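You operate a simulated robot arm through the tools that you are given. There is no shell and no other tool. Be economical: measure what you need, move in short steps, check, and stop when the job is done.

The job below is to be done with a simulated robot arm. You get a single attempt, and the scene is never put back.

TASK
Fold carton D302 shut, tape its seam and stick label D372 on top.
Fine: use the white tape roll and put it back; each open carton holds two film rolls: leave them in; leave the other carton open.

Only the result counts: the job must be done as asked and must still hold three seconds after the hand-in. Knocking over, shifting, dropping, spilling or breaking anything else fails it. Flat cloth is picked up by pressing the open fingertips on it (5 to 10 N) and closing them slowly along it; thin cloth reads only 2 to 8 mm in the jaws.

THE ROBOT
A 7-joint arm with a fingered hand on a trunk, on a base that drives. Base frame: it is fixed to the floor where the robot stands at the start and does not move with it; the origin is under the middle of the robot, x ahead of it, y to its left, z up; the surface under the hand at the start is at about z = 0.7. Units: m, degrees, N and s.
With the tool pointing down near the work surface it reaches from about 0.1 to 0.62 m from the robot's upright axis, wherever it stands. Its first joint turns from -115.0 to 115.0 degrees. Places, roughly: film roll (7x7x6 cm) [0.6, 0.1, 0.7]; narrow flap of the carton [0.4, 0.5, 0.8]; white tape roll (7x7x4 cm) [0.4, 0, 0.7]; wide flap of the carton [0.4, 0.2, 0.8]. Payload 3.1 kg.
The TCP is the grasp point between the finger pads, 0.022 m short of the fingertips. In the tool frame z runs along the fingers and y along their closing line. Largest opening 0.112 m; the body of the gripper starts 0.06 m behind the TCP. The gripper is a hand of 3 fingers: y runs from the thumb to the fingers, the wrist lies at [0, 0, -0.218] in the tool frame, and closing takes about 1.5 s.
Orientation is that of the tool frame in the base frame, as [roll, pitch, yaw] about the fixed x, y, z axes, in that order (R = Rz(yaw) Ry(pitch) Rx(roll)). With the fingers straight down and closing along the base's y, the tool's x points along the base's -x, its y along +y and its z along -z.

THE INTERFACE
- The arm moves only by the tool move_arm. Its argument "motion" is a list that holds one entry, the list of rows, each a list of 6 numbers: the shift along the tool's x, y, z in m, then the turn, a rotation vector about the tool's x, y, z in degrees. In form: [[[dx, dy, dz, wx, wy, wz], ...]]. A call has 1 to 12 rows; each row shifts and turns the commanded pose from where the row before left it, along the tool's axes as they then stand. "claw" is the opening in per cent of the stroke, from 0 (shut) to 100 (fully open), set as the call begins (left out, the last holds). Each row takes 0.2 s and may step no farther than 0.05 m and 8.6 degrees from the row before; otherwise, or with a gripper value out of range, the whole call is refused. Where a pose cannot be reached the arm comes as near as it can. A force on the tool above 40 N (or 10 N above the force at the start of the call, whichever is more), or a blocked arm, ends the call early, and 0.2 s more pass. Each finger travels about 0.108 m/s and halts on what it meets, pressing with about 30 N; the grip force reading is that of the motor and also rises with nothing between the fingers. The clock runs only during rows and for 0.2 s after the last one: add rows that do not move to give the fingers time. It gives the time, the measured TCP pose, the force on the tool (base axes), the opening and the grip force at its end, in the units of the frame above (readings bear some noise), with the torque about the TCP (base axes, N m) and any sound that the robot's microphone picked up.
- Cameras (640 x 400 px; columns grow to the right, rows downward): "scene" is now at [0.0115, 0.1712, 1.5851]; the picture's right is [0.23, -0.97, 0.00], its down [-0.78, -0.18, -0.61] and it looks along [0.59, 0.14, -0.80] (base axes); focal length 249 px, centre (320, 200). "wrist" rides on the gripper at [0.066, 0.003, -0.08] in the tool frame; the picture's right is [-0.05, 1.00, 0.00], its down [-0.77, -0.04, -0.64] and it looks along [-0.64, -0.03, 0.77] (tool axes); focal length 275 px, centre (320, 200). There is no depth. A picture from a camera that has moved, and an enlarged one, comes with that camera's place and axes in the base frame and with its lens.
- get_image(camera): a new picture of that camera. The clock stands still meanwhile.
- slide_trunk(by): slides the trunk up (or, below 0, down) by that many m; the arm and the scene camera ride with it, the base frame stays. It gives what a move gives, with no picture.
- drive_base(legs): drives the robot by 1 to 6 legs, each [ahead, left, turn to the left] in m, m and degrees, along the robot's own axes; the way and the turn of a leg run together, so that a leg with both is an arc; at most 1.5 m and 180 degrees a leg. The arm and the cameras ride along, it lands a little off, and it stops where it bumps. It gives what a move gives.
- move_fingers(finger1, finger2, thumb_bend): sets how far each is bent, from 0 (flat) to 1 (curled in); at 0.3 the hand is open as for a grip, at 0.7 the pads meet at the TCP. One left out holds its place. A second passes; each finger stops where it meets its share of the squeeze, and holds until it gets a number again. A gripper value or a shape takes the hand back. It gives what a move gives, with no picture; readings hold the bend of each and the force on the fingers (four entries, about 0 where the hand has none), thumb and palm.
- set_grasp(shape): the hand has 3 fingers and takes this shape, open, in about a second: jaw (thumb against the fingers, like two jaws); tri (thumb and two fingers); tip (a fingertip pinch); poke (one finger out to press); point (the index stretched); flat (the hand flat); cup (the hand cupped); fist (a fist). The gripper value then closes the fingers along that shape, each until it touches; the sizes above hold for jaw. It gives what a move gives, with no picture.
- aim_head(pan, tilt): turns the head with the scene camera to pan (to the left, within 155 degrees either way) and tilt (down, from -29 to 69), counted from straight ahead of the robot. It gives what a move gives.
- close_up(camera, box): a new picture of the part [left, top, right, bottom] of that camera's present view, enlarged. The clock stands still meanwhile.
- hand_in(): hands the job in; it is judged then, once.

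Go step by step. Nothing tells you exact positions but the pictures and the camera data: compare them with the known pose of the tool, close in by small moves and look again before you grip or let go. The budget is 120 turns and 98 pictures, counting those below and the enlarged ones. Unless the task says otherwise, let go and move clear before handing in, and close with one line.

The tools are called after "Emit:" as a command line: name --argument value ..., lists and objects as JSON in quotes. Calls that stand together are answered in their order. move_arm: Moves the arm, as the interface text tells. Its arguments: {"type":"object","properties":{"motion":{"type":"array"},"claw":{"type":"number"}},"required":["motion"]} The other tools are called the same way: slide_trunk (by) slides the trunk up or down; set_grasp (shape) gives the hand a shape; move_fingers (finger1, finger2, thumb_bend) moves the fingers one by one; drive_base (legs) drives the base; aim_head (pan, tilt) turns the head that bears the scene camera; get_image (camera) takes a picture; close_up (camera, box) takes an enlarged picture of a part of a camera's view; hand_in () hands the job in.

At the start:

```text
time_s: 0.0
eef_pos: [0.4213, 0.0172, 1.1181]
tcp_rot: [-180.0, 0.0, 180.0]
ft_force: [-0.4, -0.6, -0.1]
moment: [0.02, 0.01, 0.03]
width: 0.1118
grasp_force: 0.1
shape: jaw
bend: [0.3, 0.3, 0.3]
finger forces: [0.0, 0.1, 0.0, 0.0, 0.1, 0.0]
trunk travel left (down, up): [-0.725, 0.265]
robot x, y, heading: [0.0022, -0.0009, 0.0]
head pan, tilt: [13.0, 52.7]
```

scene: 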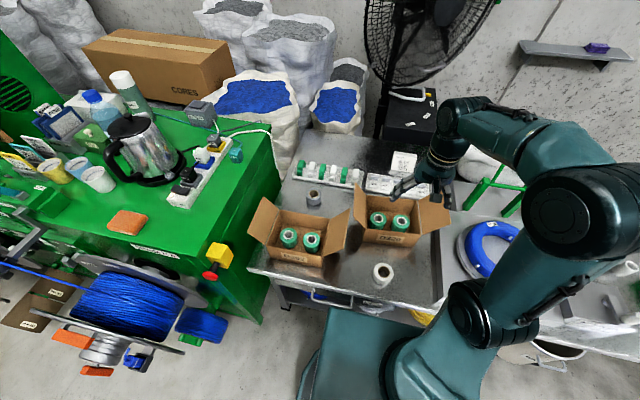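
wrist: 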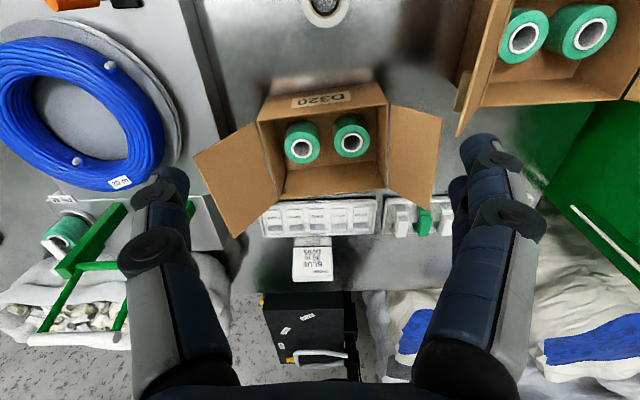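

I see two open cartons on the metal table, a white tape roll near the front edge, and label strips behind. I'll enlarge the views to read the labels.

Emit:
close_up --camera "scene" --box '[240, 180, 460, 318]'

Emit:
close_up --camera "scene" --box '[280, 140, 440, 240]'

Emit:
close_up --camera "wrist" --box '[230, 180, 460, 324]'

```text
2.90 times, centred on (350, 249) of scene
camera zoom: at [0.0115, 0.1712, 1.5851], right [0.23, -0.97, 0.0], down [-0.78, -0.18, -0.61], along [0.59, 0.14, -0.8], focal length 721 px, centre (233, 58)
```

zoom: 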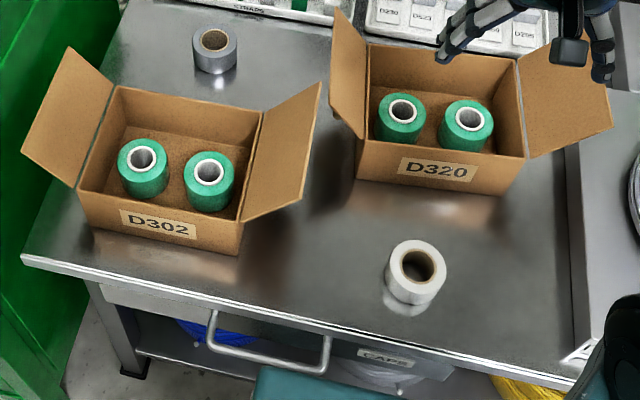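

```text
4.00 times, centred on (360, 190) of scene
camera zoom: at [0.0115, 0.1712, 1.5851], right [0.23, -0.97, 0.0], down [-0.78, -0.18, -0.61], along [0.59, 0.14, -0.8], focal length 996 px, centre (160, 240)
```

zoom: 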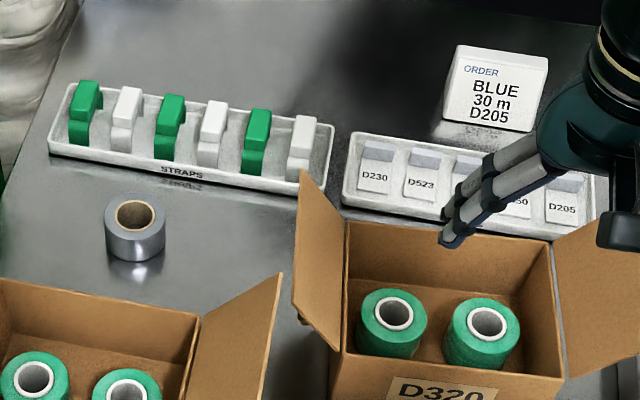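

```text
2.78 times, centred on (345, 252) of wrist
camera zoom: at [0.3537, 0.0204, 1.1986], right [0.05, 1.0, 0.0], down [0.77, -0.04, 0.64], along [0.64, -0.03, -0.77], focal length 765 px, centre (251, 56)
```

zoom: 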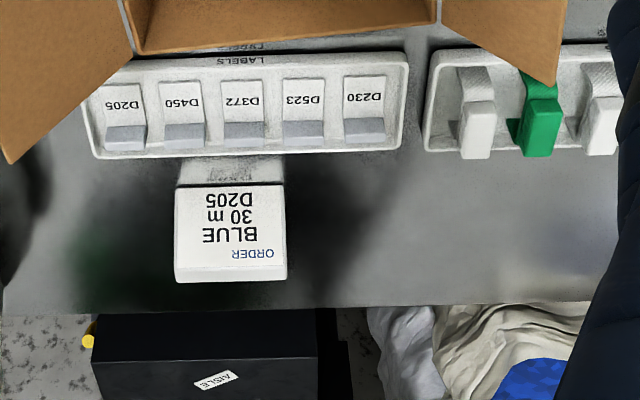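

Carton D302 is at about x 0.36–0.515, y 0.245–0.443, rim z 0.80. Its narrow flap is on the left, its wide one on the right. Label D372 is far back, at x≈0.8, so I'll check how much room the base has to drive.

Emit:
aim_head --pan 45 --tilt 69

Emit:
get_image --camera "scene"

Emit:
aim_head --pan -30 --tilt 60

Emit:
get_image --camera "scene"

```text
time_s: 1.0
eef_pos: [0.4213, 0.0162, 1.1171]
tcp_rot: [179.9, 0.0, 179.9]
ft_force: [-1.1, 0.1, -0.1]
moment: [-0.02, 0.0, -0.02]
width: 0.1118
grasp_force: 0.1
shape: jaw
bend: [0.3, 0.3, 0.3]
finger forces: [0.0, 0.1, 0.0, 0.0, 0.0, 0.1]
trunk travel left (down, up): [-0.725, 0.265]
robot x, y, heading: [-0.0013, 0.0039, -0.2]
head pan, tilt: [45.0, 68.8]
```

```text
92 pictures are left
camera scene: at [-0.0214, 0.194, 1.5668], right [0.71, -0.71, 0.0], down [-0.66, -0.66, -0.36], along [0.26, 0.26, -0.93], focal length 249 px, centre (320, 200)
```

scene: 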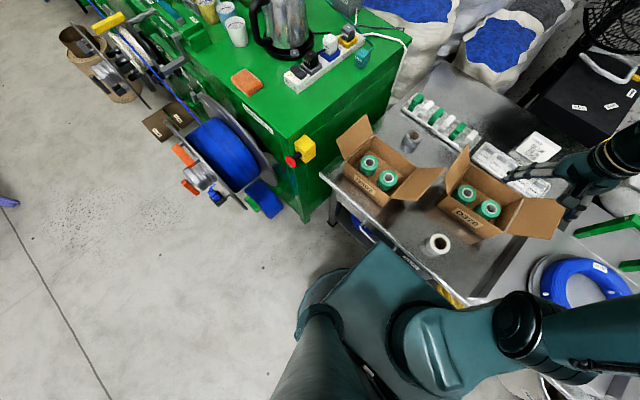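

```text
time_s: 2.4
eef_pos: [0.4221, 0.0167, 1.1187]
tcp_rot: [180.0, 0.1, 180.0]
ft_force: [0.1, 0.1, 0.1]
moment: [-0.02, -0.02, 0.01]
width: 0.1119
grasp_force: 0.1
shape: jaw
bend: [0.3, 0.3, 0.3]
finger forces: [0.0, 0.0, 0.0, 0.0, 0.1, 0.0]
trunk travel left (down, up): [-0.725, 0.265]
robot x, y, heading: [0.0007, -0.0034, -0.3]
head pan, tilt: [-30.0, 60.0]
```

```text
91 pictures are left
camera scene: at [-0.0032, 0.1212, 1.5761], right [-0.5, -0.87, 0.0], down [-0.75, 0.43, -0.5], along [0.43, -0.25, -0.87], focal length 249 px, centre (320, 200)
```

scene: 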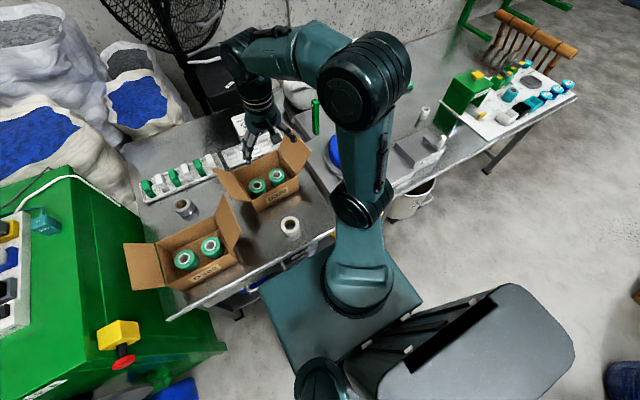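

There's room on the left before the drum, so I'll drive 0.2 m left. That brings the left flap in reach without going near the green bench.

Emit:
drive_base --legs '[[0, 0.2, 0]]'

Emit:
aim_head --pan 13 --tilt 55

Emit:
get_image --camera "scene"

Emit:
get_image --camera "wrist"

```text
time_s: 4.0
eef_pos: [0.4204, 0.215, 1.1177]
tcp_rot: [180.0, 0.1, -179.8]
ft_force: [-0.5, 0.4, -0.1]
moment: [-0.01, 0.02, -0.03]
width: 0.112
grasp_force: 0.0
shape: jaw
bend: [0.3, 0.3, 0.3]
finger forces: [0.1, 0.0, 0.0, 0.0, 0.1, 0.0]
trunk travel left (down, up): [-0.725, 0.265]
robot x, y, heading: [-0.0007, 0.1951, 0.3]
head pan, tilt: [-30.0, 60.0]
```

```text
time_s: 5.1
eef_pos: [0.4207, 0.2138, 1.1174]
tcp_rot: [-180.0, 0.0, -179.9]
ft_force: [0.5, 0.5, 1.1]
moment: [-0.04, 0.02, 0.04]
width: 0.1118
grasp_force: 0.1
shape: jaw
bend: [0.3, 0.3, 0.3]
finger forces: [0.1, 0.0, 0.0, 0.0, 0.1, 0.0]
trunk travel left (down, up): [-0.725, 0.265]
robot x, y, heading: [0.0017, 0.1978, -0.0]
head pan, tilt: [13.0, 55.0]
```

```text
90 pictures are left
camera scene: at [0.0089, 0.3679, 1.5822], right [0.23, -0.97, 0.0], down [-0.8, -0.18, -0.57], along [0.56, 0.13, -0.82], focal length 249 px, centre (320, 200)
```

scene: 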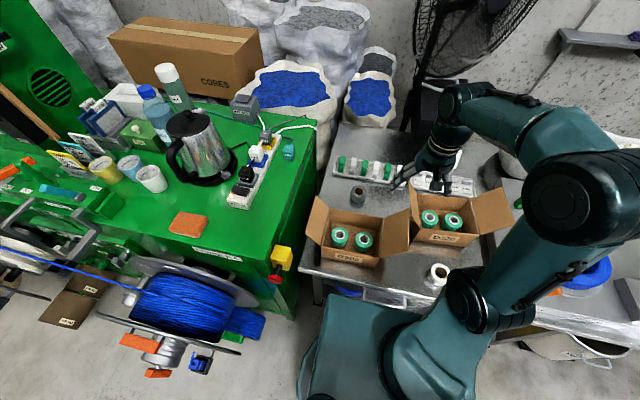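

```text
89 pictures are left
camera wrist: at [0.3536, 0.2182, 1.1986], right [0.05, 1.0, 0.0], down [0.77, -0.03, 0.64], along [0.64, -0.03, -0.77], focal length 275 px, centre (320, 200)
```

wrist: 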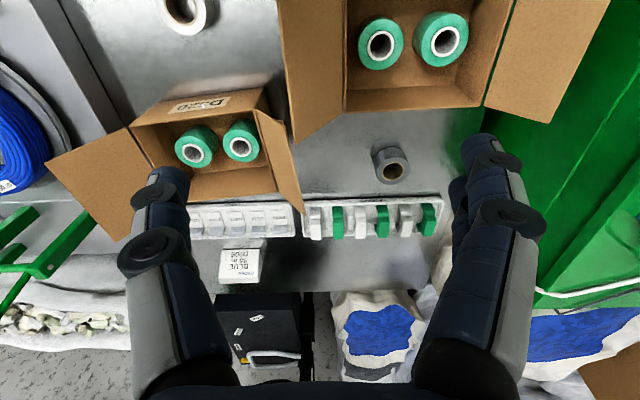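

The drive went cleanly. I'll close the fingers and bring them to the outer side of the left (narrow) flap, staying high at first.

Emit:
move_arm --motion '[[[-0.002, 0.047, 0, 0, 0, 0], [-0.002, 0.047, 0, 0, 0, 0], [-0.002, 0.047, 0, 0, 0, 0], [-0.002, 0.047, 0, 0, 0, 0], [-0.002, 0.047, 0, 0, 0, 0], [-0.002, 0.047, 0, 0, 0, 0], [-0.002, 0.048, 0, 0, 0, 0], [0, 0, 0.04, 0, 0, 0], [0, 0, 0.04, 0, 0, 0], [0, 0, 0.04, 0, 0, 0], [0, 0, 0.04, 0, 0, 0], [0, 0, 0, 0, 0, 0]]]' --claw 0

Emit:
get_image --camera "scene"

Emit:
get_image --camera "wrist"

```text
time_s: 7.7
eef_pos: [0.4324, 0.5441, 0.9561]
tcp_rot: [-180.0, 0.0, -179.9]
ft_force: [-0.2, -0.3, 0.4]
moment: [0.02, 0.01, 0.0]
width: 0.0002
grasp_force: 30.1
shape: jaw
bend: [0.68, 0.68, 0.76]
finger forces: [0.0, 0.1, 0.0, 0.0, 0.0, 0.0]
trunk travel left (down, up): [-0.725, 0.265]
robot x, y, heading: [0.0025, 0.1939, 0.2]
head pan, tilt: [13.0, 55.0]
```

```text
88 pictures are left
camera scene: at [0.0085, 0.3678, 1.5822], right [0.23, -0.97, 0.0], down [-0.8, -0.19, -0.57], along [0.56, 0.13, -0.82], focal length 249 px, centre (320, 200)
```

scene: 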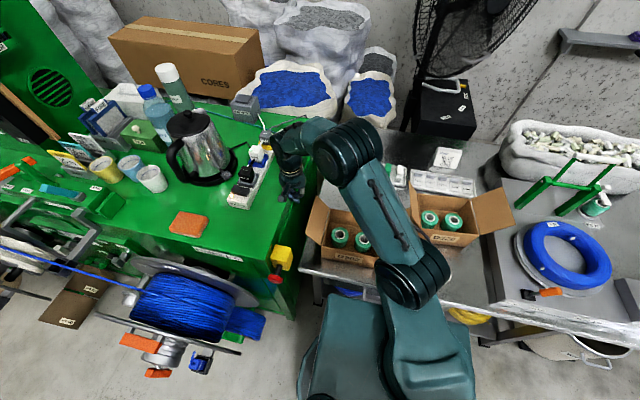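

```text
87 pictures are left
camera wrist: at [0.3653, 0.5474, 1.0369], right [0.05, 1.0, 0.0], down [0.77, -0.04, 0.64], along [0.64, -0.03, -0.77], focal length 275 px, centre (320, 200)
```

wrist: 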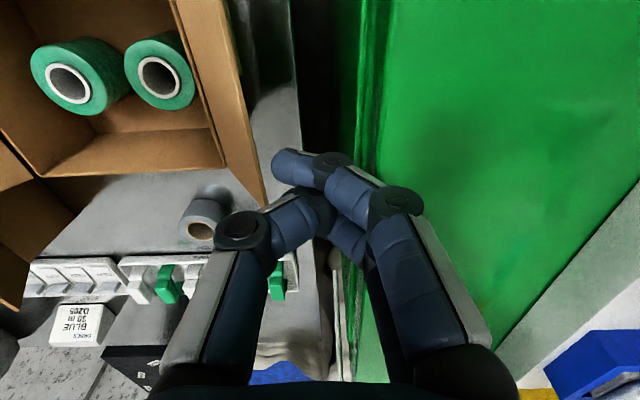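

The fingers are just outside the narrow flap, whose upper edge is at about y 0.50, z 0.87. Next I go down beside it, then push it inward along an arc.

Emit:
move_arm --motion '[[[0, 0, 0.03, 0, 0, 0], [0, 0, 0.03, 0, 0, 0], [0, 0, 0.03, 0, 0, 0], [0, 0, 0.012, 0, 0, 0], [0, 0, 0, 0, 0, 0], [0, -0.02, 0, 0, 0, 0], [0, -0.02, 0, 0, 0, 0], [0, -0.02, 0, 0, 0, 0], [0, 0, 0, 0, 0, 0]]]'

Emit:
get_image --camera "wrist"

Emit:
close_up --camera "scene" --box '[260, 150, 420, 290]'

```text
time_s: 8.2
eef_pos: [0.4332, 0.5421, 0.9333]
tcp_rot: [179.8, 0.2, 179.9]
ft_force: [-8.0, -13.2, 19.5]
moment: [0.67, -0.09, 0.2]
width: 0.0
grasp_force: 29.8
shape: jaw
bend: [0.67, 0.67, 0.78]
finger forces: [12.4, 11.2, 0.0, 0.0, 0.0, 0.1]
trunk travel left (down, up): [-0.725, 0.265]
robot x, y, heading: [-0.0016, 0.1973, -0.2]
head pan, tilt: [13.0, 55.0]
stopped in row 2: the force on the tool passed its limit at 70 N (the readings are from after the stop); the commanded pose is now the measured one
```

```text
86 pictures are left
camera wrist: at [0.3659, 0.5451, 1.0141], right [0.05, 1.0, 0.0], down [0.77, -0.04, 0.64], along [0.64, -0.03, -0.77], focal length 275 px, centre (320, 200)
```

wrist: 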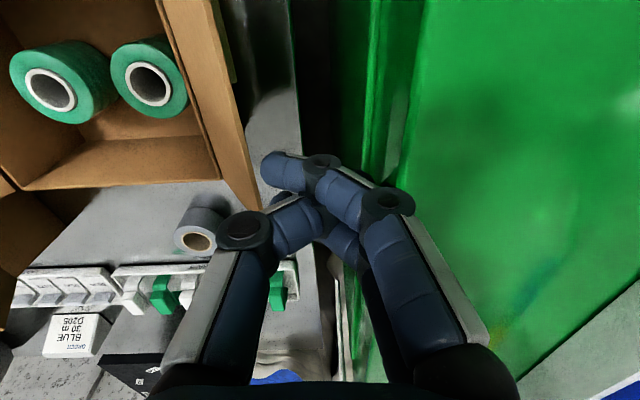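

```text
2.86 times, centred on (340, 220) of scene
camera zoom: at [0.0062, 0.3649, 1.5829], right [0.23, -0.97, 0.0], down [-0.8, -0.18, -0.58], along [0.56, 0.13, -0.82], focal length 711 px, centre (263, 143)
```

zoom: 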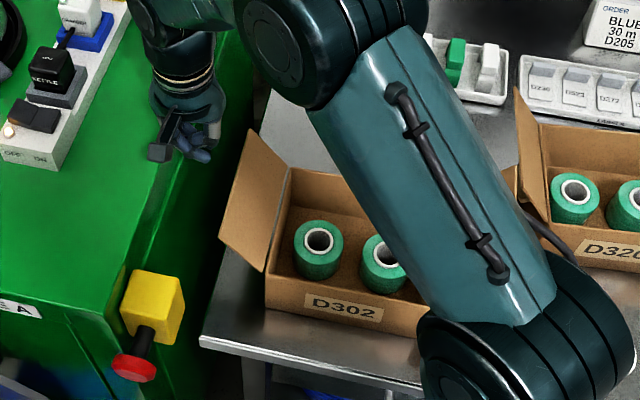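

The fingers landed on the green bench top at about z 0.91, which lies closer than I assumed (edge near y 0.56). Only a narrow gap is left, so I'll back up, open the jaws about 5 cm and straddle the flap's edge.

Emit:
move_arm --motion '[[[0, 0, -0.03, 0, 0, 0], [0, 0, -0.03, 0, 0, 0], [0, -0.03, 0, 0, 0, 0], [0, -0.026, 0, 0, 0, 0], [0, 0, 0, 0, 0, 0], [0, 0, 0, 0, 0, 0]]]' --claw 48

Emit:
get_image --camera "wrist"

Emit:
close_up --camera "scene" --box '[260, 150, 420, 290]'

```text
time_s: 9.6
eef_pos: [0.4349, 0.487, 0.9886]
tcp_rot: [179.7, 0.2, 179.9]
ft_force: [0.3, 0.3, -0.1]
moment: [-0.02, -0.02, 0.0]
width: 0.0534
grasp_force: 0.0
shape: jaw
bend: [0.73, 0.73, 0.7]
finger forces: [0.1, 0.0, 0.0, 0.0, 0.1, 0.1]
trunk travel left (down, up): [-0.725, 0.265]
robot x, y, heading: [0.0007, 0.1973, 0.0]
head pan, tilt: [13.0, 55.0]
```

```text
84 pictures are left
camera wrist: at [0.3681, 0.4903, 1.0689], right [0.05, 1.0, 0.0], down [0.77, -0.04, 0.64], along [0.64, -0.03, -0.77], focal length 275 px, centre (320, 200)
```

wrist: 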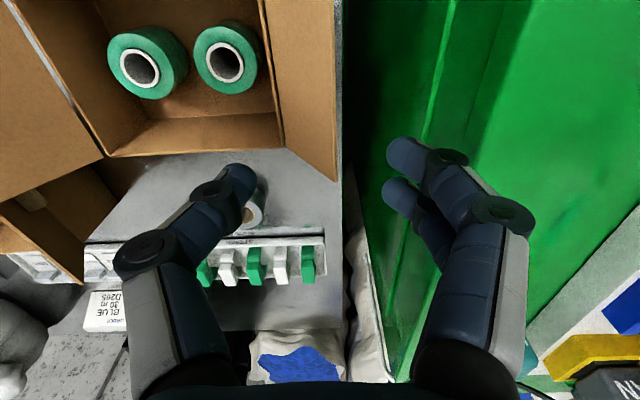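

```text
2.86 times, centred on (340, 220) of scene
camera zoom: at [0.009, 0.3676, 1.5822], right [0.23, -0.97, 0.0], down [-0.8, -0.18, -0.57], along [0.56, 0.13, -0.82], focal length 711 px, centre (263, 143)
```

zoom: 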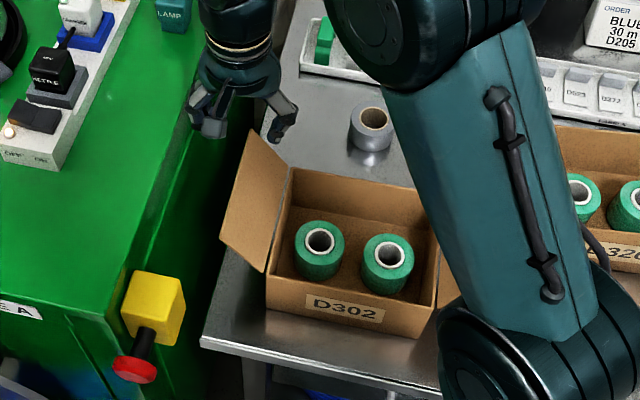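

The outer fingers now line up with the gap between the flap edge (y≈0.50) and the bench lip (y≈0.556). I'll descend and then drag the flap inward.

Emit:
move_arm --motion '[[[0, 0.002, 0.03, 0, 0, 0], [0, 0, 0.03, 0, 0, 0], [0, 0, 0.03, 0, 0, 0], [0, 0, 0.025, 0, 0, 0], [0, -0.02, 0, 0, 0, 0], [0, -0.02, 0, 0, 0, 0], [0, -0.02, 0, 0, 0, 0], [0, 0, 0, 0, 0, 0]]]'

Emit:
get_image --camera "wrist"

Emit:
close_up --camera "scene" --box '[260, 150, 420, 290]'

```text
time_s: 11.4
eef_pos: [0.4364, 0.4312, 0.8754]
tcp_rot: [179.9, 0.2, 179.9]
ft_force: [0.4, -0.8, 0.9]
moment: [-0.01, 0.03, -0.03]
width: 0.0538
grasp_force: 0.1
shape: jaw
bend: [0.73, 0.73, 0.7]
finger forces: [0.1, 0.1, 0.0, 0.1, 0.1, 0.0]
trunk travel left (down, up): [-0.725, 0.265]
robot x, y, heading: [-0.0008, 0.1972, 0.0]
head pan, tilt: [13.0, 55.0]
```

```text
82 pictures are left
camera wrist: at [0.3685, 0.4338, 0.9557], right [0.05, 1.0, 0.0], down [0.77, -0.04, 0.64], along [0.64, -0.03, -0.77], focal length 275 px, centre (320, 200)
```

wrist: 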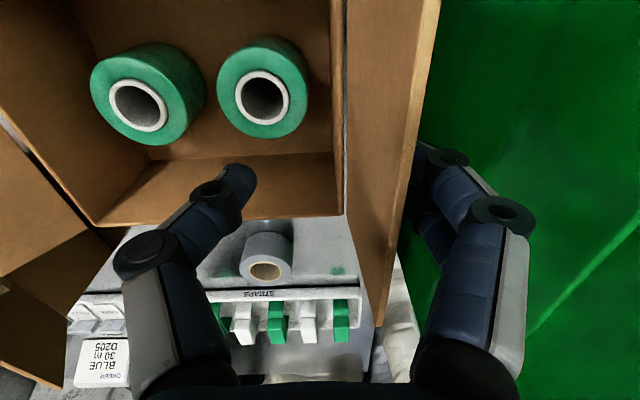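

```text
2.86 times, centred on (340, 220) of scene
camera zoom: at [0.0092, 0.3689, 1.5821], right [0.23, -0.97, 0.0], down [-0.8, -0.19, -0.57], along [0.56, 0.13, -0.82], focal length 711 px, centre (263, 143)
```

zoom: 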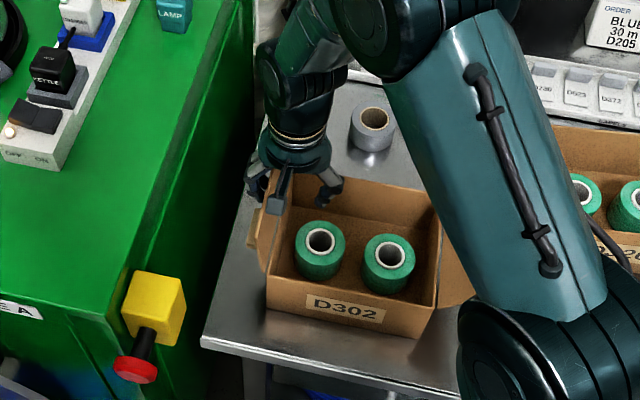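

The flap is now nearly upright. I'll continue the sweep inward and then downward.

Emit:
move_arm --motion '[[[0, -0.025, 0, 0, 0, 0], [0, -0.025, 0, 0, 0, 0], [0, -0.022, 0, 0, 0, 0], [0, -0.003, 0.018, 0, 0, 0], [0, 0, 0.018, 0, 0, 0], [0, 0, 0, 0, 0, 0]]]'

Emit:
get_image --camera "wrist"

Emit:
close_up --camera "scene" --box '[260, 150, 420, 290]'

```text
time_s: 12.8
eef_pos: [0.4349, 0.356, 0.8403]
tcp_rot: [179.9, 0.2, 180.0]
ft_force: [0.3, 0.0, -0.1]
moment: [-0.01, -0.01, -0.03]
width: 0.0536
grasp_force: 0.0
shape: jaw
bend: [0.73, 0.73, 0.7]
finger forces: [0.0, 0.0, 0.1, 0.0, 0.0, 0.1]
trunk travel left (down, up): [-0.725, 0.265]
robot x, y, heading: [0.0001, 0.1988, 0.0]
head pan, tilt: [13.0, 55.0]
```

```text
80 pictures are left
camera wrist: at [0.3673, 0.3596, 0.9201], right [0.05, 1.0, 0.0], down [0.77, -0.04, 0.64], along [0.64, -0.03, -0.77], focal length 275 px, centre (320, 200)
```

wrist: 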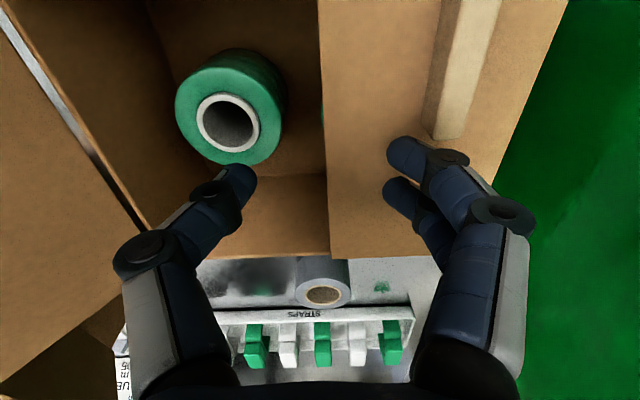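

```text
2.86 times, centred on (340, 220) of scene
camera zoom: at [0.009, 0.3681, 1.5822], right [0.23, -0.97, 0.0], down [-0.8, -0.18, -0.57], along [0.56, 0.13, -0.82], focal length 711 px, centre (263, 143)
```

zoom: 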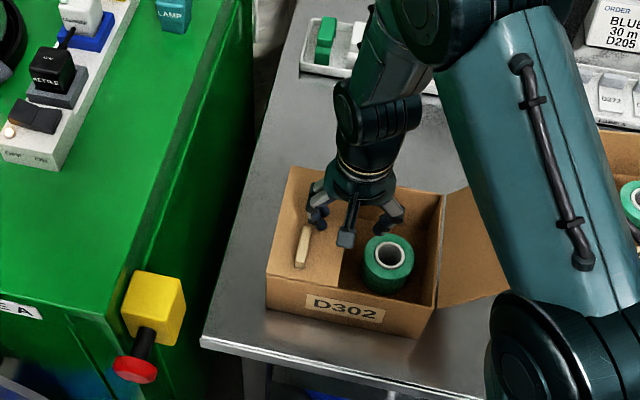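

The narrow flap looks almost flat (it carries a light strip on its outer face). I'll press a little more, lift, and see whether it stays.

Emit:
move_arm --motion '[[[0, 0, 0.008, 0, 0, 0], [0, 0, 0.008, 0, 0, 0], [0, 0, 0, 0, 0, 0], [0, 0, -0.03, 0, 0, 0], [0, 0, -0.04, 0, 0, 0], [0, 0, -0.04, 0, 0, 0], [0, 0, -0.04, 0, 0, 0], [0, 0, 0, 0, 0, 0]]]'

Emit:
get_image --camera "wrist"

Emit:
close_up --camera "scene" --box '[260, 150, 420, 290]'

```text
time_s: 14.6
eef_pos: [0.4352, 0.3566, 0.9731]
tcp_rot: [179.9, 0.0, 179.9]
ft_force: [-0.4, -0.2, 0.3]
moment: [-0.03, 0.02, -0.02]
width: 0.0535
grasp_force: 0.0
shape: jaw
bend: [0.73, 0.73, 0.7]
finger forces: [0.1, 0.0, 0.0, 0.0, 0.0, 0.0]
trunk travel left (down, up): [-0.725, 0.265]
robot x, y, heading: [0.0004, 0.1954, -0.0]
head pan, tilt: [13.0, 55.0]
```

```text
78 pictures are left
camera wrist: at [0.3682, 0.3602, 1.0538], right [0.05, 1.0, 0.0], down [0.77, -0.04, 0.64], along [0.64, -0.03, -0.77], focal length 275 px, centre (320, 200)
```

wrist: 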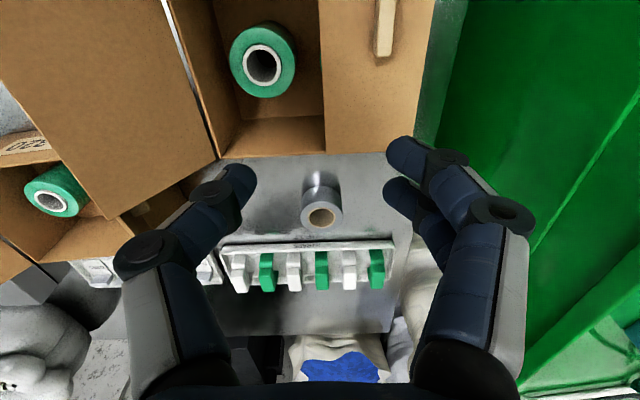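

```text
2.86 times, centred on (340, 220) of scene
camera zoom: at [0.0099, 0.3685, 1.5821], right [0.23, -0.97, 0.0], down [-0.8, -0.18, -0.57], along [0.56, 0.13, -0.82], focal length 711 px, centre (263, 143)
```

zoom: 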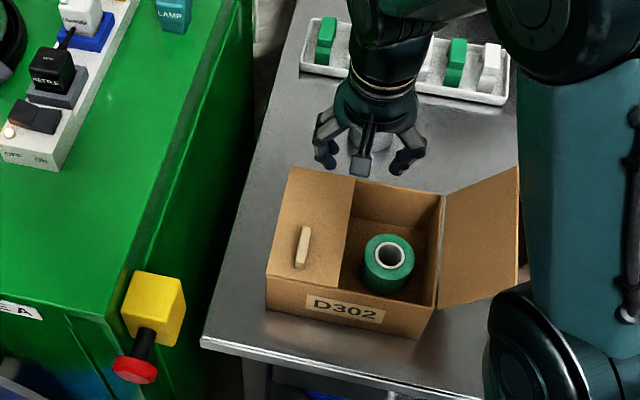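

The narrow flap stays flat, with its edge at y≈0.362. Next is the wide flap (tip about y 0.178, z 0.90). I'll cross over to its outer side with the fingers closed, keeping clear of the other carton's flap at x>0.5.

Emit:
move_arm --motion '[[[0.003, 0, -0.025, 0, 0, 0], [0.003, -0.044, 0, 0, 0, 0], [0.003, -0.044, 0, 0, 0, 0], [0.003, -0.044, 0, 0, 0, 0], [0.003, -0.044, 0, 0, 0, 0], [0, -0.045, 0, 0, 0, 0], [0, 0, 0.03, 0, 0, 0], [0, 0, 0, 0, 0, 0], [0, 0, 0, 0, 0, 0]]]' --claw 0

Emit:
get_image --camera "wrist"

Emit:
get_image --camera "scene"

```text
time_s: 16.6
eef_pos: [0.4198, 0.1322, 0.9666]
tcp_rot: [179.8, 0.2, 179.9]
ft_force: [-0.5, -0.5, -0.6]
moment: [0.02, 0.0, 0.03]
width: 0.0001
grasp_force: 30.1
shape: jaw
bend: [0.68, 0.68, 0.76]
finger forces: [0.0, 0.0, 0.0, 0.0, 0.1, 0.0]
trunk travel left (down, up): [-0.725, 0.265]
robot x, y, heading: [-0.0024, 0.1959, 0.1]
head pan, tilt: [13.0, 55.0]
```

```text
76 pictures are left
camera wrist: at [0.3517, 0.136, 1.0466], right [0.05, 1.0, 0.0], down [0.77, -0.04, 0.64], along [0.64, -0.03, -0.77], focal length 275 px, centre (320, 200)
```

wrist: 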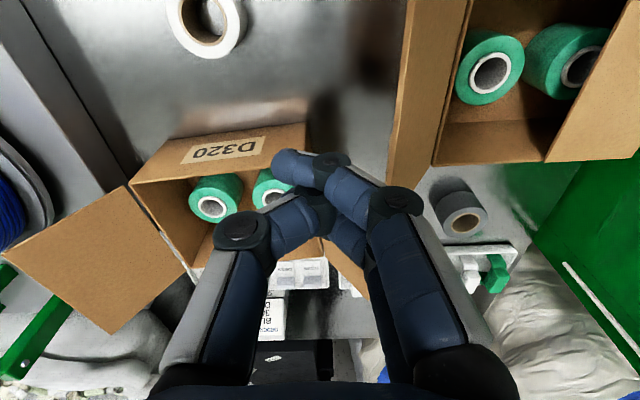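

```text
75 pictures are left
camera scene: at [0.0097, 0.3682, 1.5821], right [0.23, -0.97, 0.0], down [-0.8, -0.18, -0.57], along [0.56, 0.13, -0.82], focal length 249 px, centre (320, 200)
```

scene: 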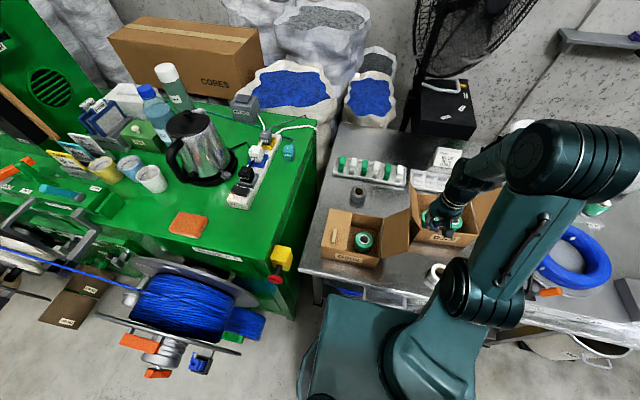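

The fingers are outside the wide flap (edge y≈0.174). I'll go down and start sweeping it in.

Emit:
move_arm --motion '[[[0.01, 0, 0.03, 0, 0, 0], [0.005, 0, 0.03, 0, 0, 0], [0, 0, 0.03, 0, 0, 0], [0, 0, 0.01, 0, 0, 0], [0, 0.025, 0, 0, 0, 0], [0, 0.025, 0, 0, 0, 0], [0, 0.025, 0, 0, 0, 0], [0, 0.02, 0, 0, 0, 0], [0, 0, 0, 0, 0, 0]]]'

Emit:
get_image --camera "wrist"

```text
time_s: 18.6
eef_pos: [0.4052, 0.2312, 0.8692]
tcp_rot: [179.7, 0.3, 179.9]
ft_force: [-0.4, 0.4, 0.7]
moment: [-0.01, 0.01, -0.01]
width: 0.0
grasp_force: 30.0
shape: jaw
bend: [0.68, 0.68, 0.76]
finger forces: [0.0, 0.1, 0.0, 0.1, 0.0, 0.0]
trunk travel left (down, up): [-0.725, 0.265]
robot x, y, heading: [-0.0026, 0.1958, 0.2]
head pan, tilt: [13.0, 55.0]
```

```text
74 pictures are left
camera wrist: at [0.3381, 0.2341, 0.9489], right [0.05, 1.0, 0.0], down [0.77, -0.04, 0.64], along [0.64, -0.03, -0.77], focal length 275 px, centre (320, 200)
```

wrist: 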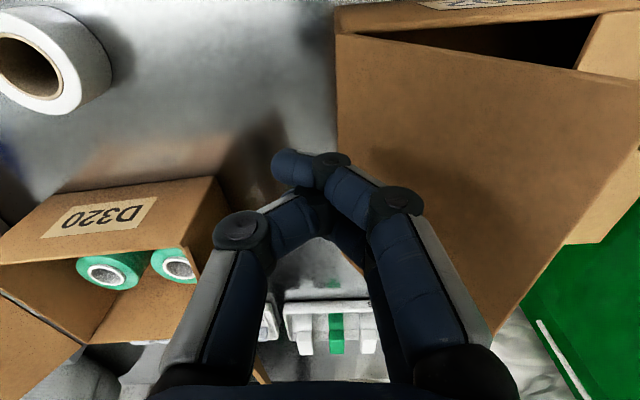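

The flap is now leaning inward, so I'll keep sweeping and press it down.

Emit:
move_arm --motion '[[[0, 0.03, 0, 0, 0, 0], [0, 0.03, 0.003, 0, 0, 0], [0, 0.025, 0.01, 0, 0, 0], [0, 0.005, 0.012, 0, 0, 0], [0, 0, 0.012, 0, 0, 0], [0, 0, 0.006, 0, 0, 0], [0, 0, 0, 0, 0, 0], [0, 0, -0.03, 0, 0, 0], [0, 0, -0.04, 0, 0, 0], [0, 0, -0.04, 0, 0, 0], [0, 0, 0, 0, 0, 0]]]'

Emit:
get_image --camera "wrist"

Emit:
close_up --camera "scene" --box '[280, 150, 480, 310]'

```text
time_s: 21.0
eef_pos: [0.4036, 0.3172, 0.9373]
tcp_rot: [179.8, 0.2, 179.9]
ft_force: [-0.3, -0.1, 0.7]
moment: [0.01, -0.01, -0.02]
width: 0.0
grasp_force: 30.0
shape: jaw
bend: [0.68, 0.68, 0.76]
finger forces: [0.0, 0.0, 0.0, 0.0, 0.0, 0.0]
trunk travel left (down, up): [-0.725, 0.265]
robot x, y, heading: [0.0002, 0.1978, 0.2]
head pan, tilt: [13.0, 55.0]
```

```text
73 pictures are left
camera wrist: at [0.3371, 0.3209, 1.0178], right [0.05, 1.0, 0.0], down [0.77, -0.04, 0.64], along [0.64, -0.03, -0.77], focal length 275 px, centre (320, 200)
```

wrist: 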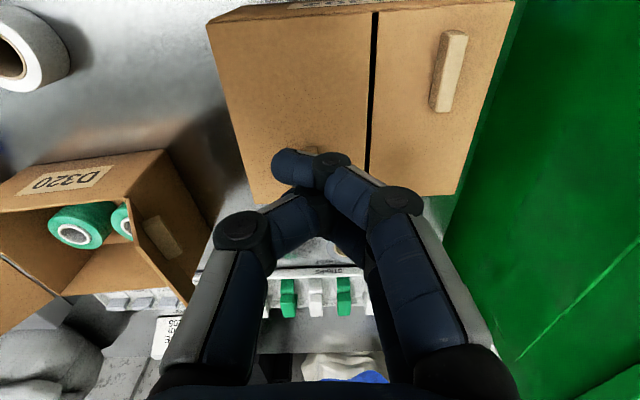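

```text
2.50 times, centred on (380, 230) of scene
camera zoom: at [0.01, 0.3684, 1.5821], right [0.23, -0.97, 0.0], down [-0.8, -0.18, -0.57], along [0.56, 0.13, -0.82], focal length 622 px, centre (170, 125)
```

zoom: 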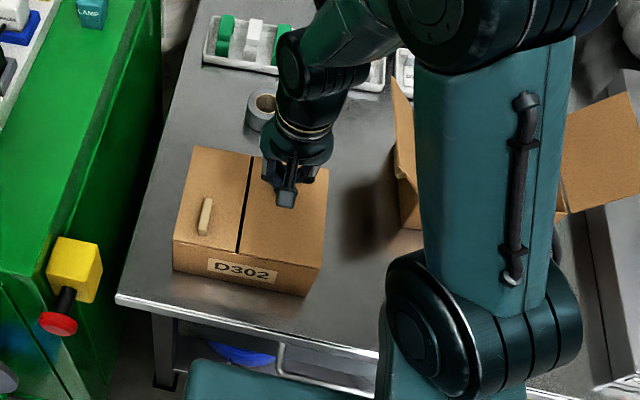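

Both flaps lie flat, meeting in a seam at y≈0.357–0.362 from x 0.361 to 0.514. Next I rotate the hand 90° and open it, ready to pick up the white tape roll at about (0.38, 0.03).

Emit:
move_arm --motion '[[[0, 0, -0.03, 0, 0, 8.2], [0, 0, -0.03, 0, 0, 8.2], [0, 0, -0.03, 0, 0, 8.2], [0, 0, 0, 0, 0, 8.2], [0, 0, 0, 0, 0, 8.2], [0, 0, 0, 0, 0, 8.2], [0, 0, 0, 0, 0, 8.2], [0, 0, 0, 0, 0, 8.2], [0, 0, 0, 0, 0, 8.2], [0, 0, 0, 0, 0, 8.1], [0, 0, 0, 0, 0, 8.1], [0, 0, 0, 0, 0, 0]]]' --claw 100

Emit:
move_arm --motion '[[[-0.048, 0, 0, 0, 0, 0], [-0.048, 0, 0, 0, 0, 0], [-0.048, -0.01, 0, 0, 0, 0], [-0.048, -0.01, 0, 0, 0, 0], [-0.048, 0, 0, 0, 0, 0], [-0.049, 0, 0, 0, 0, 0], [0, 0, 0.04, 0, 0, 0], [0, 0, 0.04, 0, 0, 0], [0, 0, 0.04, 0, 0, 0], [0, 0, 0, 0, 0, 0]]]'

Emit:
get_image --camera "wrist"

Emit:
get_image --camera "scene"

```text
time_s: 23.6
eef_pos: [0.405, 0.318, 1.0263]
tcp_rot: [179.7, -0.2, 89.7]
ft_force: [-0.7, -0.2, 0.5]
moment: [0.01, 0.01, -0.04]
width: 0.1122
grasp_force: 0.0
shape: jaw
bend: [0.3, 0.3, 0.3]
finger forces: [0.0, 0.0, 0.0, 0.0, 0.0, 0.0]
trunk travel left (down, up): [-0.725, 0.265]
robot x, y, heading: [-0.004, 0.2017, -0.2]
head pan, tilt: [13.0, 55.0]
```

```text
time_s: 25.8
eef_pos: [0.3851, 0.0285, 0.9058]
tcp_rot: [179.9, -0.2, 89.9]
ft_force: [0.1, 0.2, 0.0]
moment: [-0.06, 0.02, 0.03]
width: 0.112
grasp_force: 0.2
shape: jaw
bend: [0.3, 0.3, 0.3]
finger forces: [0.0, 0.0, 0.1, 0.0, 0.0, 0.1]
trunk travel left (down, up): [-0.725, 0.265]
robot x, y, heading: [-0.0021, 0.1936, 0.1]
head pan, tilt: [13.0, 55.0]
```

```text
71 pictures are left
camera wrist: at [0.3869, 0.095, 0.987], right [1.0, -0.05, 0.0], down [-0.04, -0.77, 0.63], along [-0.03, -0.63, -0.77], focal length 275 px, centre (320, 200)
```

wrist: 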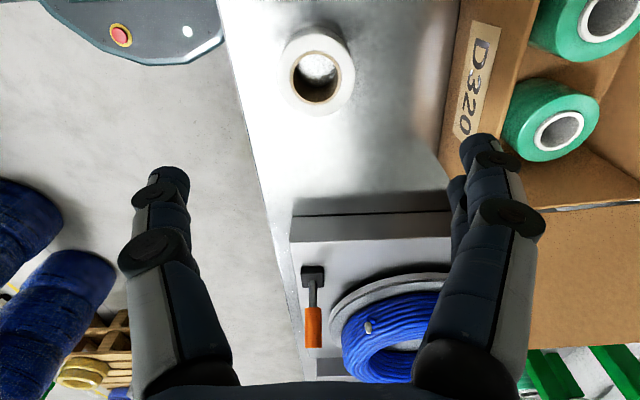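

```text
70 pictures are left
camera scene: at [0.0082, 0.3683, 1.5821], right [0.23, -0.97, 0.0], down [-0.8, -0.18, -0.57], along [0.56, 0.13, -0.82], focal length 249 px, centre (320, 200)
```

scene: 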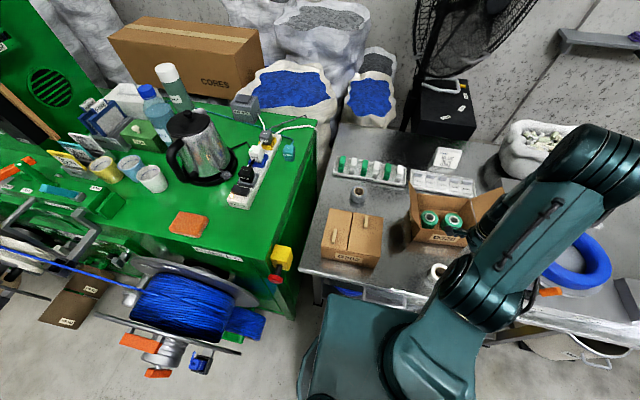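

The tape roll's centre is at about (0.383, 0.035). I'll fine-adjust above it, lower until the pads surround it and close gently.

Emit:
move_arm --motion '[[[0.0065, -0.002, 0.04, 0, 0, 0], [0, 0, 0.04, 0, 0, 0], [0, 0, 0.03, 0, 0, 0], [0, 0, 0, 0, 0, 0]]]'

Emit:
get_image --camera "wrist"

```text
time_s: 26.8
eef_pos: [0.3844, 0.033, 0.795]
tcp_rot: [179.8, -0.3, 89.8]
ft_force: [-0.5, -0.6, 0.4]
moment: [0.05, -0.01, -0.02]
width: 0.1121
grasp_force: 0.1
shape: jaw
bend: [0.3, 0.3, 0.3]
finger forces: [0.0, 0.0, 0.0, 0.0, 0.1, 0.1]
trunk travel left (down, up): [-0.725, 0.265]
robot x, y, heading: [-0.0031, 0.1981, -0.0]
head pan, tilt: [13.0, 55.0]
```

```text
69 pictures are left
camera wrist: at [0.3859, 0.0993, 0.8759], right [1.0, -0.05, 0.0], down [-0.04, -0.77, 0.63], along [-0.03, -0.63, -0.78], focal length 275 px, centre (320, 200)
```

wrist: 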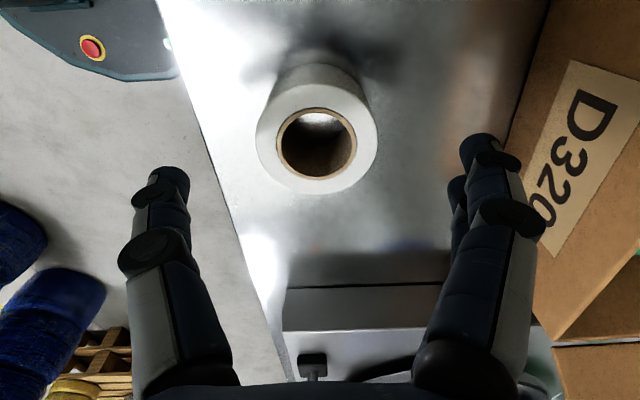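

Emit:
move_arm --motion '[[[-0.004, -0.003, 0.03, 0, 0, 0], [0, 0, 0.025, 0, 0, 0], [0, 0, 0.008, 0, 0, 0], [0, 0, 0, 0, 0, 0]]]'

Emit:
get_image --camera "wrist"

```text
time_s: 27.8
eef_pos: [0.3818, 0.0339, 0.732]
tcp_rot: [179.7, -0.2, 90.0]
ft_force: [0.0, 0.1, 0.4]
moment: [-0.02, -0.05, -0.04]
width: 0.112
grasp_force: 0.0
shape: jaw
bend: [0.3, 0.3, 0.3]
finger forces: [0.0, 0.0, 0.0, 0.0, 0.0, 0.0]
trunk travel left (down, up): [-0.725, 0.265]
robot x, y, heading: [0.0041, 0.1948, 0.0]
head pan, tilt: [13.0, 55.0]
```

```text
68 pictures are left
camera wrist: at [0.3842, 0.1002, 0.8122], right [1.0, -0.05, 0.0], down [-0.04, -0.77, 0.63], along [-0.03, -0.63, -0.77], focal length 275 px, centre (320, 200)
```

wrist: 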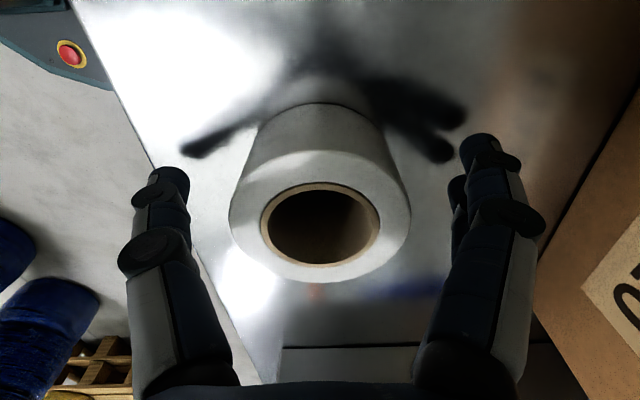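

The roll sits between the pads, about 4 mm further along −y than the tool. I'll adjust and close.

Emit:
move_arm --motion '[[[-0.004, 0, 0, 0, 0, 0], [0, 0, 0, 0, 0, 0]]]'

Emit:
move_arm --motion '[[[0, 0, 0, 0, 0, 0], [0, 0, 0, 0, 0, 0], [0, 0, 0, 0, 0, 0], [0, 0, 0, 0, 0, 0], [0, 0, 0, 0, 0, 0], [0, 0, 0, 0, 0, 0], [0, 0, 0, 0, 0, 0], [0, 0, 0, 0, 0, 0]]]' --claw 0

Emit:
get_image --camera "wrist"

```text
time_s: 28.4
eef_pos: [0.381, 0.0297, 0.7319]
tcp_rot: [179.8, -0.2, 90.0]
ft_force: [-0.5, -0.4, -0.9]
moment: [0.0, -0.01, 0.02]
width: 0.1122
grasp_force: 0.1
shape: jaw
bend: [0.3, 0.3, 0.3]
finger forces: [0.0, 0.1, 0.0, 0.1, 0.1, 0.0]
trunk travel left (down, up): [-0.725, 0.265]
robot x, y, heading: [-0.0003, 0.1977, 0.2]
head pan, tilt: [13.0, 55.0]
```

```text
time_s: 30.2
eef_pos: [0.3817, 0.0284, 0.7307]
tcp_rot: [179.7, -0.2, 89.9]
ft_force: [-0.1, -0.1, 0.1]
moment: [0.0, -0.01, -0.01]
width: 0.0556
grasp_force: 30.0
shape: jaw
bend: [0.73, 0.72, 0.7]
finger forces: [14.1, 13.9, 0.0, 0.0, 25.2, 0.0]
trunk travel left (down, up): [-0.725, 0.265]
robot x, y, heading: [0.0013, 0.1952, -0.0]
head pan, tilt: [13.0, 55.0]
```

```text
67 pictures are left
camera wrist: at [0.3839, 0.0961, 0.8117], right [1.0, -0.05, 0.0], down [-0.04, -0.77, 0.63], along [-0.03, -0.63, -0.77], focal length 275 px, centre (320, 200)
```

wrist: 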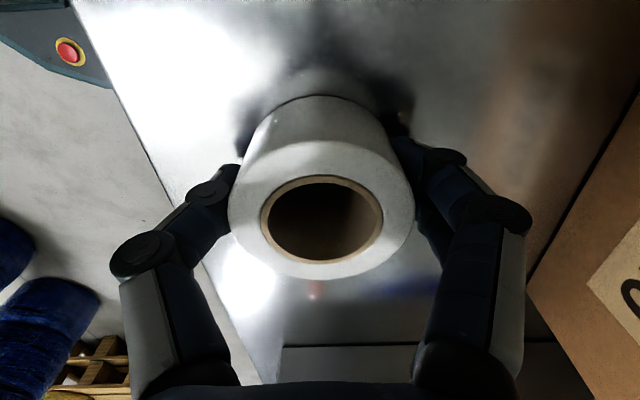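

The roll is held. I'll lift it, carry it toward the seam and tilt the hand 60° so the roll's axis comes close to horizontal, across the seam.

Emit:
move_arm --motion '[[[0, 0, -0.03, 0, 0, 0], [0, 0, -0.045, 0, 0, 0], [0, 0, -0.045, 0, 0, 0], [0, 0, -0.045, 0, 0, 0], [0, 0, -0.045, 0, 0, 0], [0, 0, -0.045, 0, 0, 0], [0.045, 0, -0.02, 0, 0, 0], [0.045, 0, 0, 0, 0, 0], [0.045, 0, 0, 0, 0, 0], [0.045, 0, 0, 0, 0, 0], [0.045, 0, 0, 0, 0, 0], [0, 0, 0, 0, 0, 0]]]'

Emit:
move_arm --motion '[[[0, 0, 0, 0, 8.5, 0], [0, 0, 0, 0, 8.5, 0], [0, 0, 0, 0, 8.5, 0], [0, 0, 0, 0, 8.5, 0], [0, 0, 0, 0, 8.5, 0], [0, 0, 0, 0, 8.5, 0], [0, 0, 0, 0, 8.5, 0], [0, 0, 0, 0, 0, 0], [0, 0, 0, 0, 0, 0]]]'

Emit:
get_image --camera "scene"

Emit:
get_image --camera "wrist"

```text
time_s: 32.8
eef_pos: [0.3763, 0.2511, 1.0136]
tcp_rot: [179.9, -0.3, 89.8]
ft_force: [-0.3, 0.2, -0.2]
moment: [0.01, -0.01, -0.02]
width: 0.055
grasp_force: 30.2
shape: jaw
bend: [0.73, 0.72, 0.7]
finger forces: [14.2, 14.1, 0.0, 0.0, 24.9, 0.1]
trunk travel left (down, up): [-0.725, 0.265]
robot x, y, heading: [-0.0001, 0.1987, -0.2]
head pan, tilt: [13.0, 55.0]
```

```text
time_s: 34.8
eef_pos: [0.3798, 0.2533, 1.0071]
tcp_rot: [179.6, -59.8, 90.1]
ft_force: [0.5, 0.3, 0.0]
moment: [0.02, 0.01, 0.02]
width: 0.0544
grasp_force: 30.0
shape: jaw
bend: [0.73, 0.72, 0.7]
finger forces: [14.2, 14.3, 0.0, 0.1, 24.9, 0.0]
trunk travel left (down, up): [-0.725, 0.265]
robot x, y, heading: [-0.0002, 0.197, -0.1]
head pan, tilt: [13.0, 55.0]
```

```text
66 pictures are left
camera scene: at [0.0096, 0.3677, 1.5822], right [0.23, -0.97, 0.0], down [-0.8, -0.18, -0.57], along [0.56, 0.13, -0.82], focal length 249 px, centre (320, 200)
```

scene: 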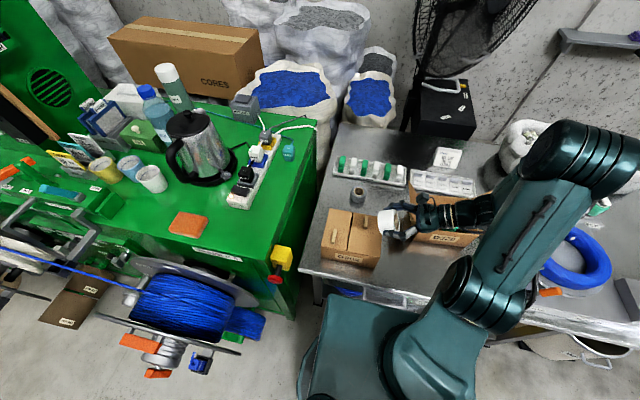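

```text
65 pictures are left
camera wrist: at [0.382, 0.2184, 1.1051], right [1.0, -0.03, -0.04], down [-0.04, -0.94, -0.35], along [-0.03, 0.35, -0.94], focal length 275 px, centre (320, 200)
```

wrist: 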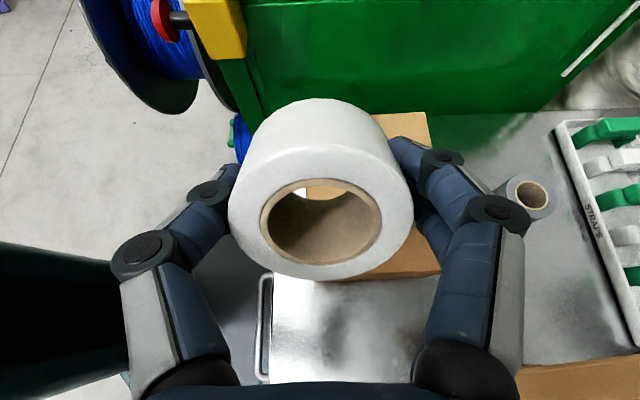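

The roll is held firmly. At this tilt the roll's centre sits straight above its contact point. I'll move it over the front end of the seam (x 0.362, y 0.357), still about 5 cm above the carton.

Emit:
move_arm --motion '[[[-0.0114, -0.004, 0.0343, 0, 0, 0], [-0.0114, -0.004, 0.0343, 0, 0, 0], [-0.0114, -0.004, 0.0343, 0, 0, 0], [-0.0114, -0.004, 0.0343, 0, 0, 0], [0, 0, 0, 0, 0, 0]]]'

Emit:
close_up --camera "scene" --box '[280, 150, 480, 310]'

Emit:
get_image --camera "wrist"

```text
time_s: 36.0
eef_pos: [0.3635, 0.3497, 0.9002]
tcp_rot: [179.6, -59.7, 90.4]
ft_force: [0.3, 0.2, -0.1]
moment: [0.0, -0.03, -0.03]
width: 0.0544
grasp_force: 29.5
shape: jaw
bend: [0.73, 0.72, 0.7]
finger forces: [14.0, 14.5, 0.0, 0.0, 24.9, 0.1]
trunk travel left (down, up): [-0.725, 0.265]
robot x, y, heading: [-0.0026, 0.1951, -0.2]
head pan, tilt: [13.0, 55.0]
```

```text
2.50 times, centred on (380, 230) of scene
camera zoom: at [0.0088, 0.367, 1.5823], right [0.23, -0.97, 0.0], down [-0.8, -0.18, -0.57], along [0.56, 0.13, -0.82], focal length 622 px, centre (170, 125)
```

zoom: 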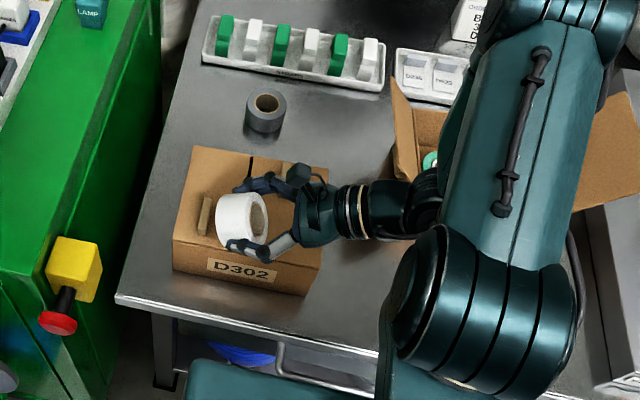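

```text
63 pictures are left
camera wrist: at [0.3649, 0.3147, 0.9979], right [1.0, -0.03, -0.04], down [-0.04, -0.94, -0.35], along [-0.03, 0.35, -0.94], focal length 275 px, centre (320, 200)
```

wrist: 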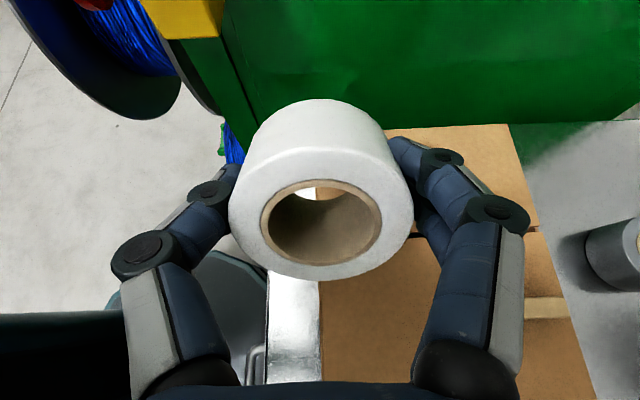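

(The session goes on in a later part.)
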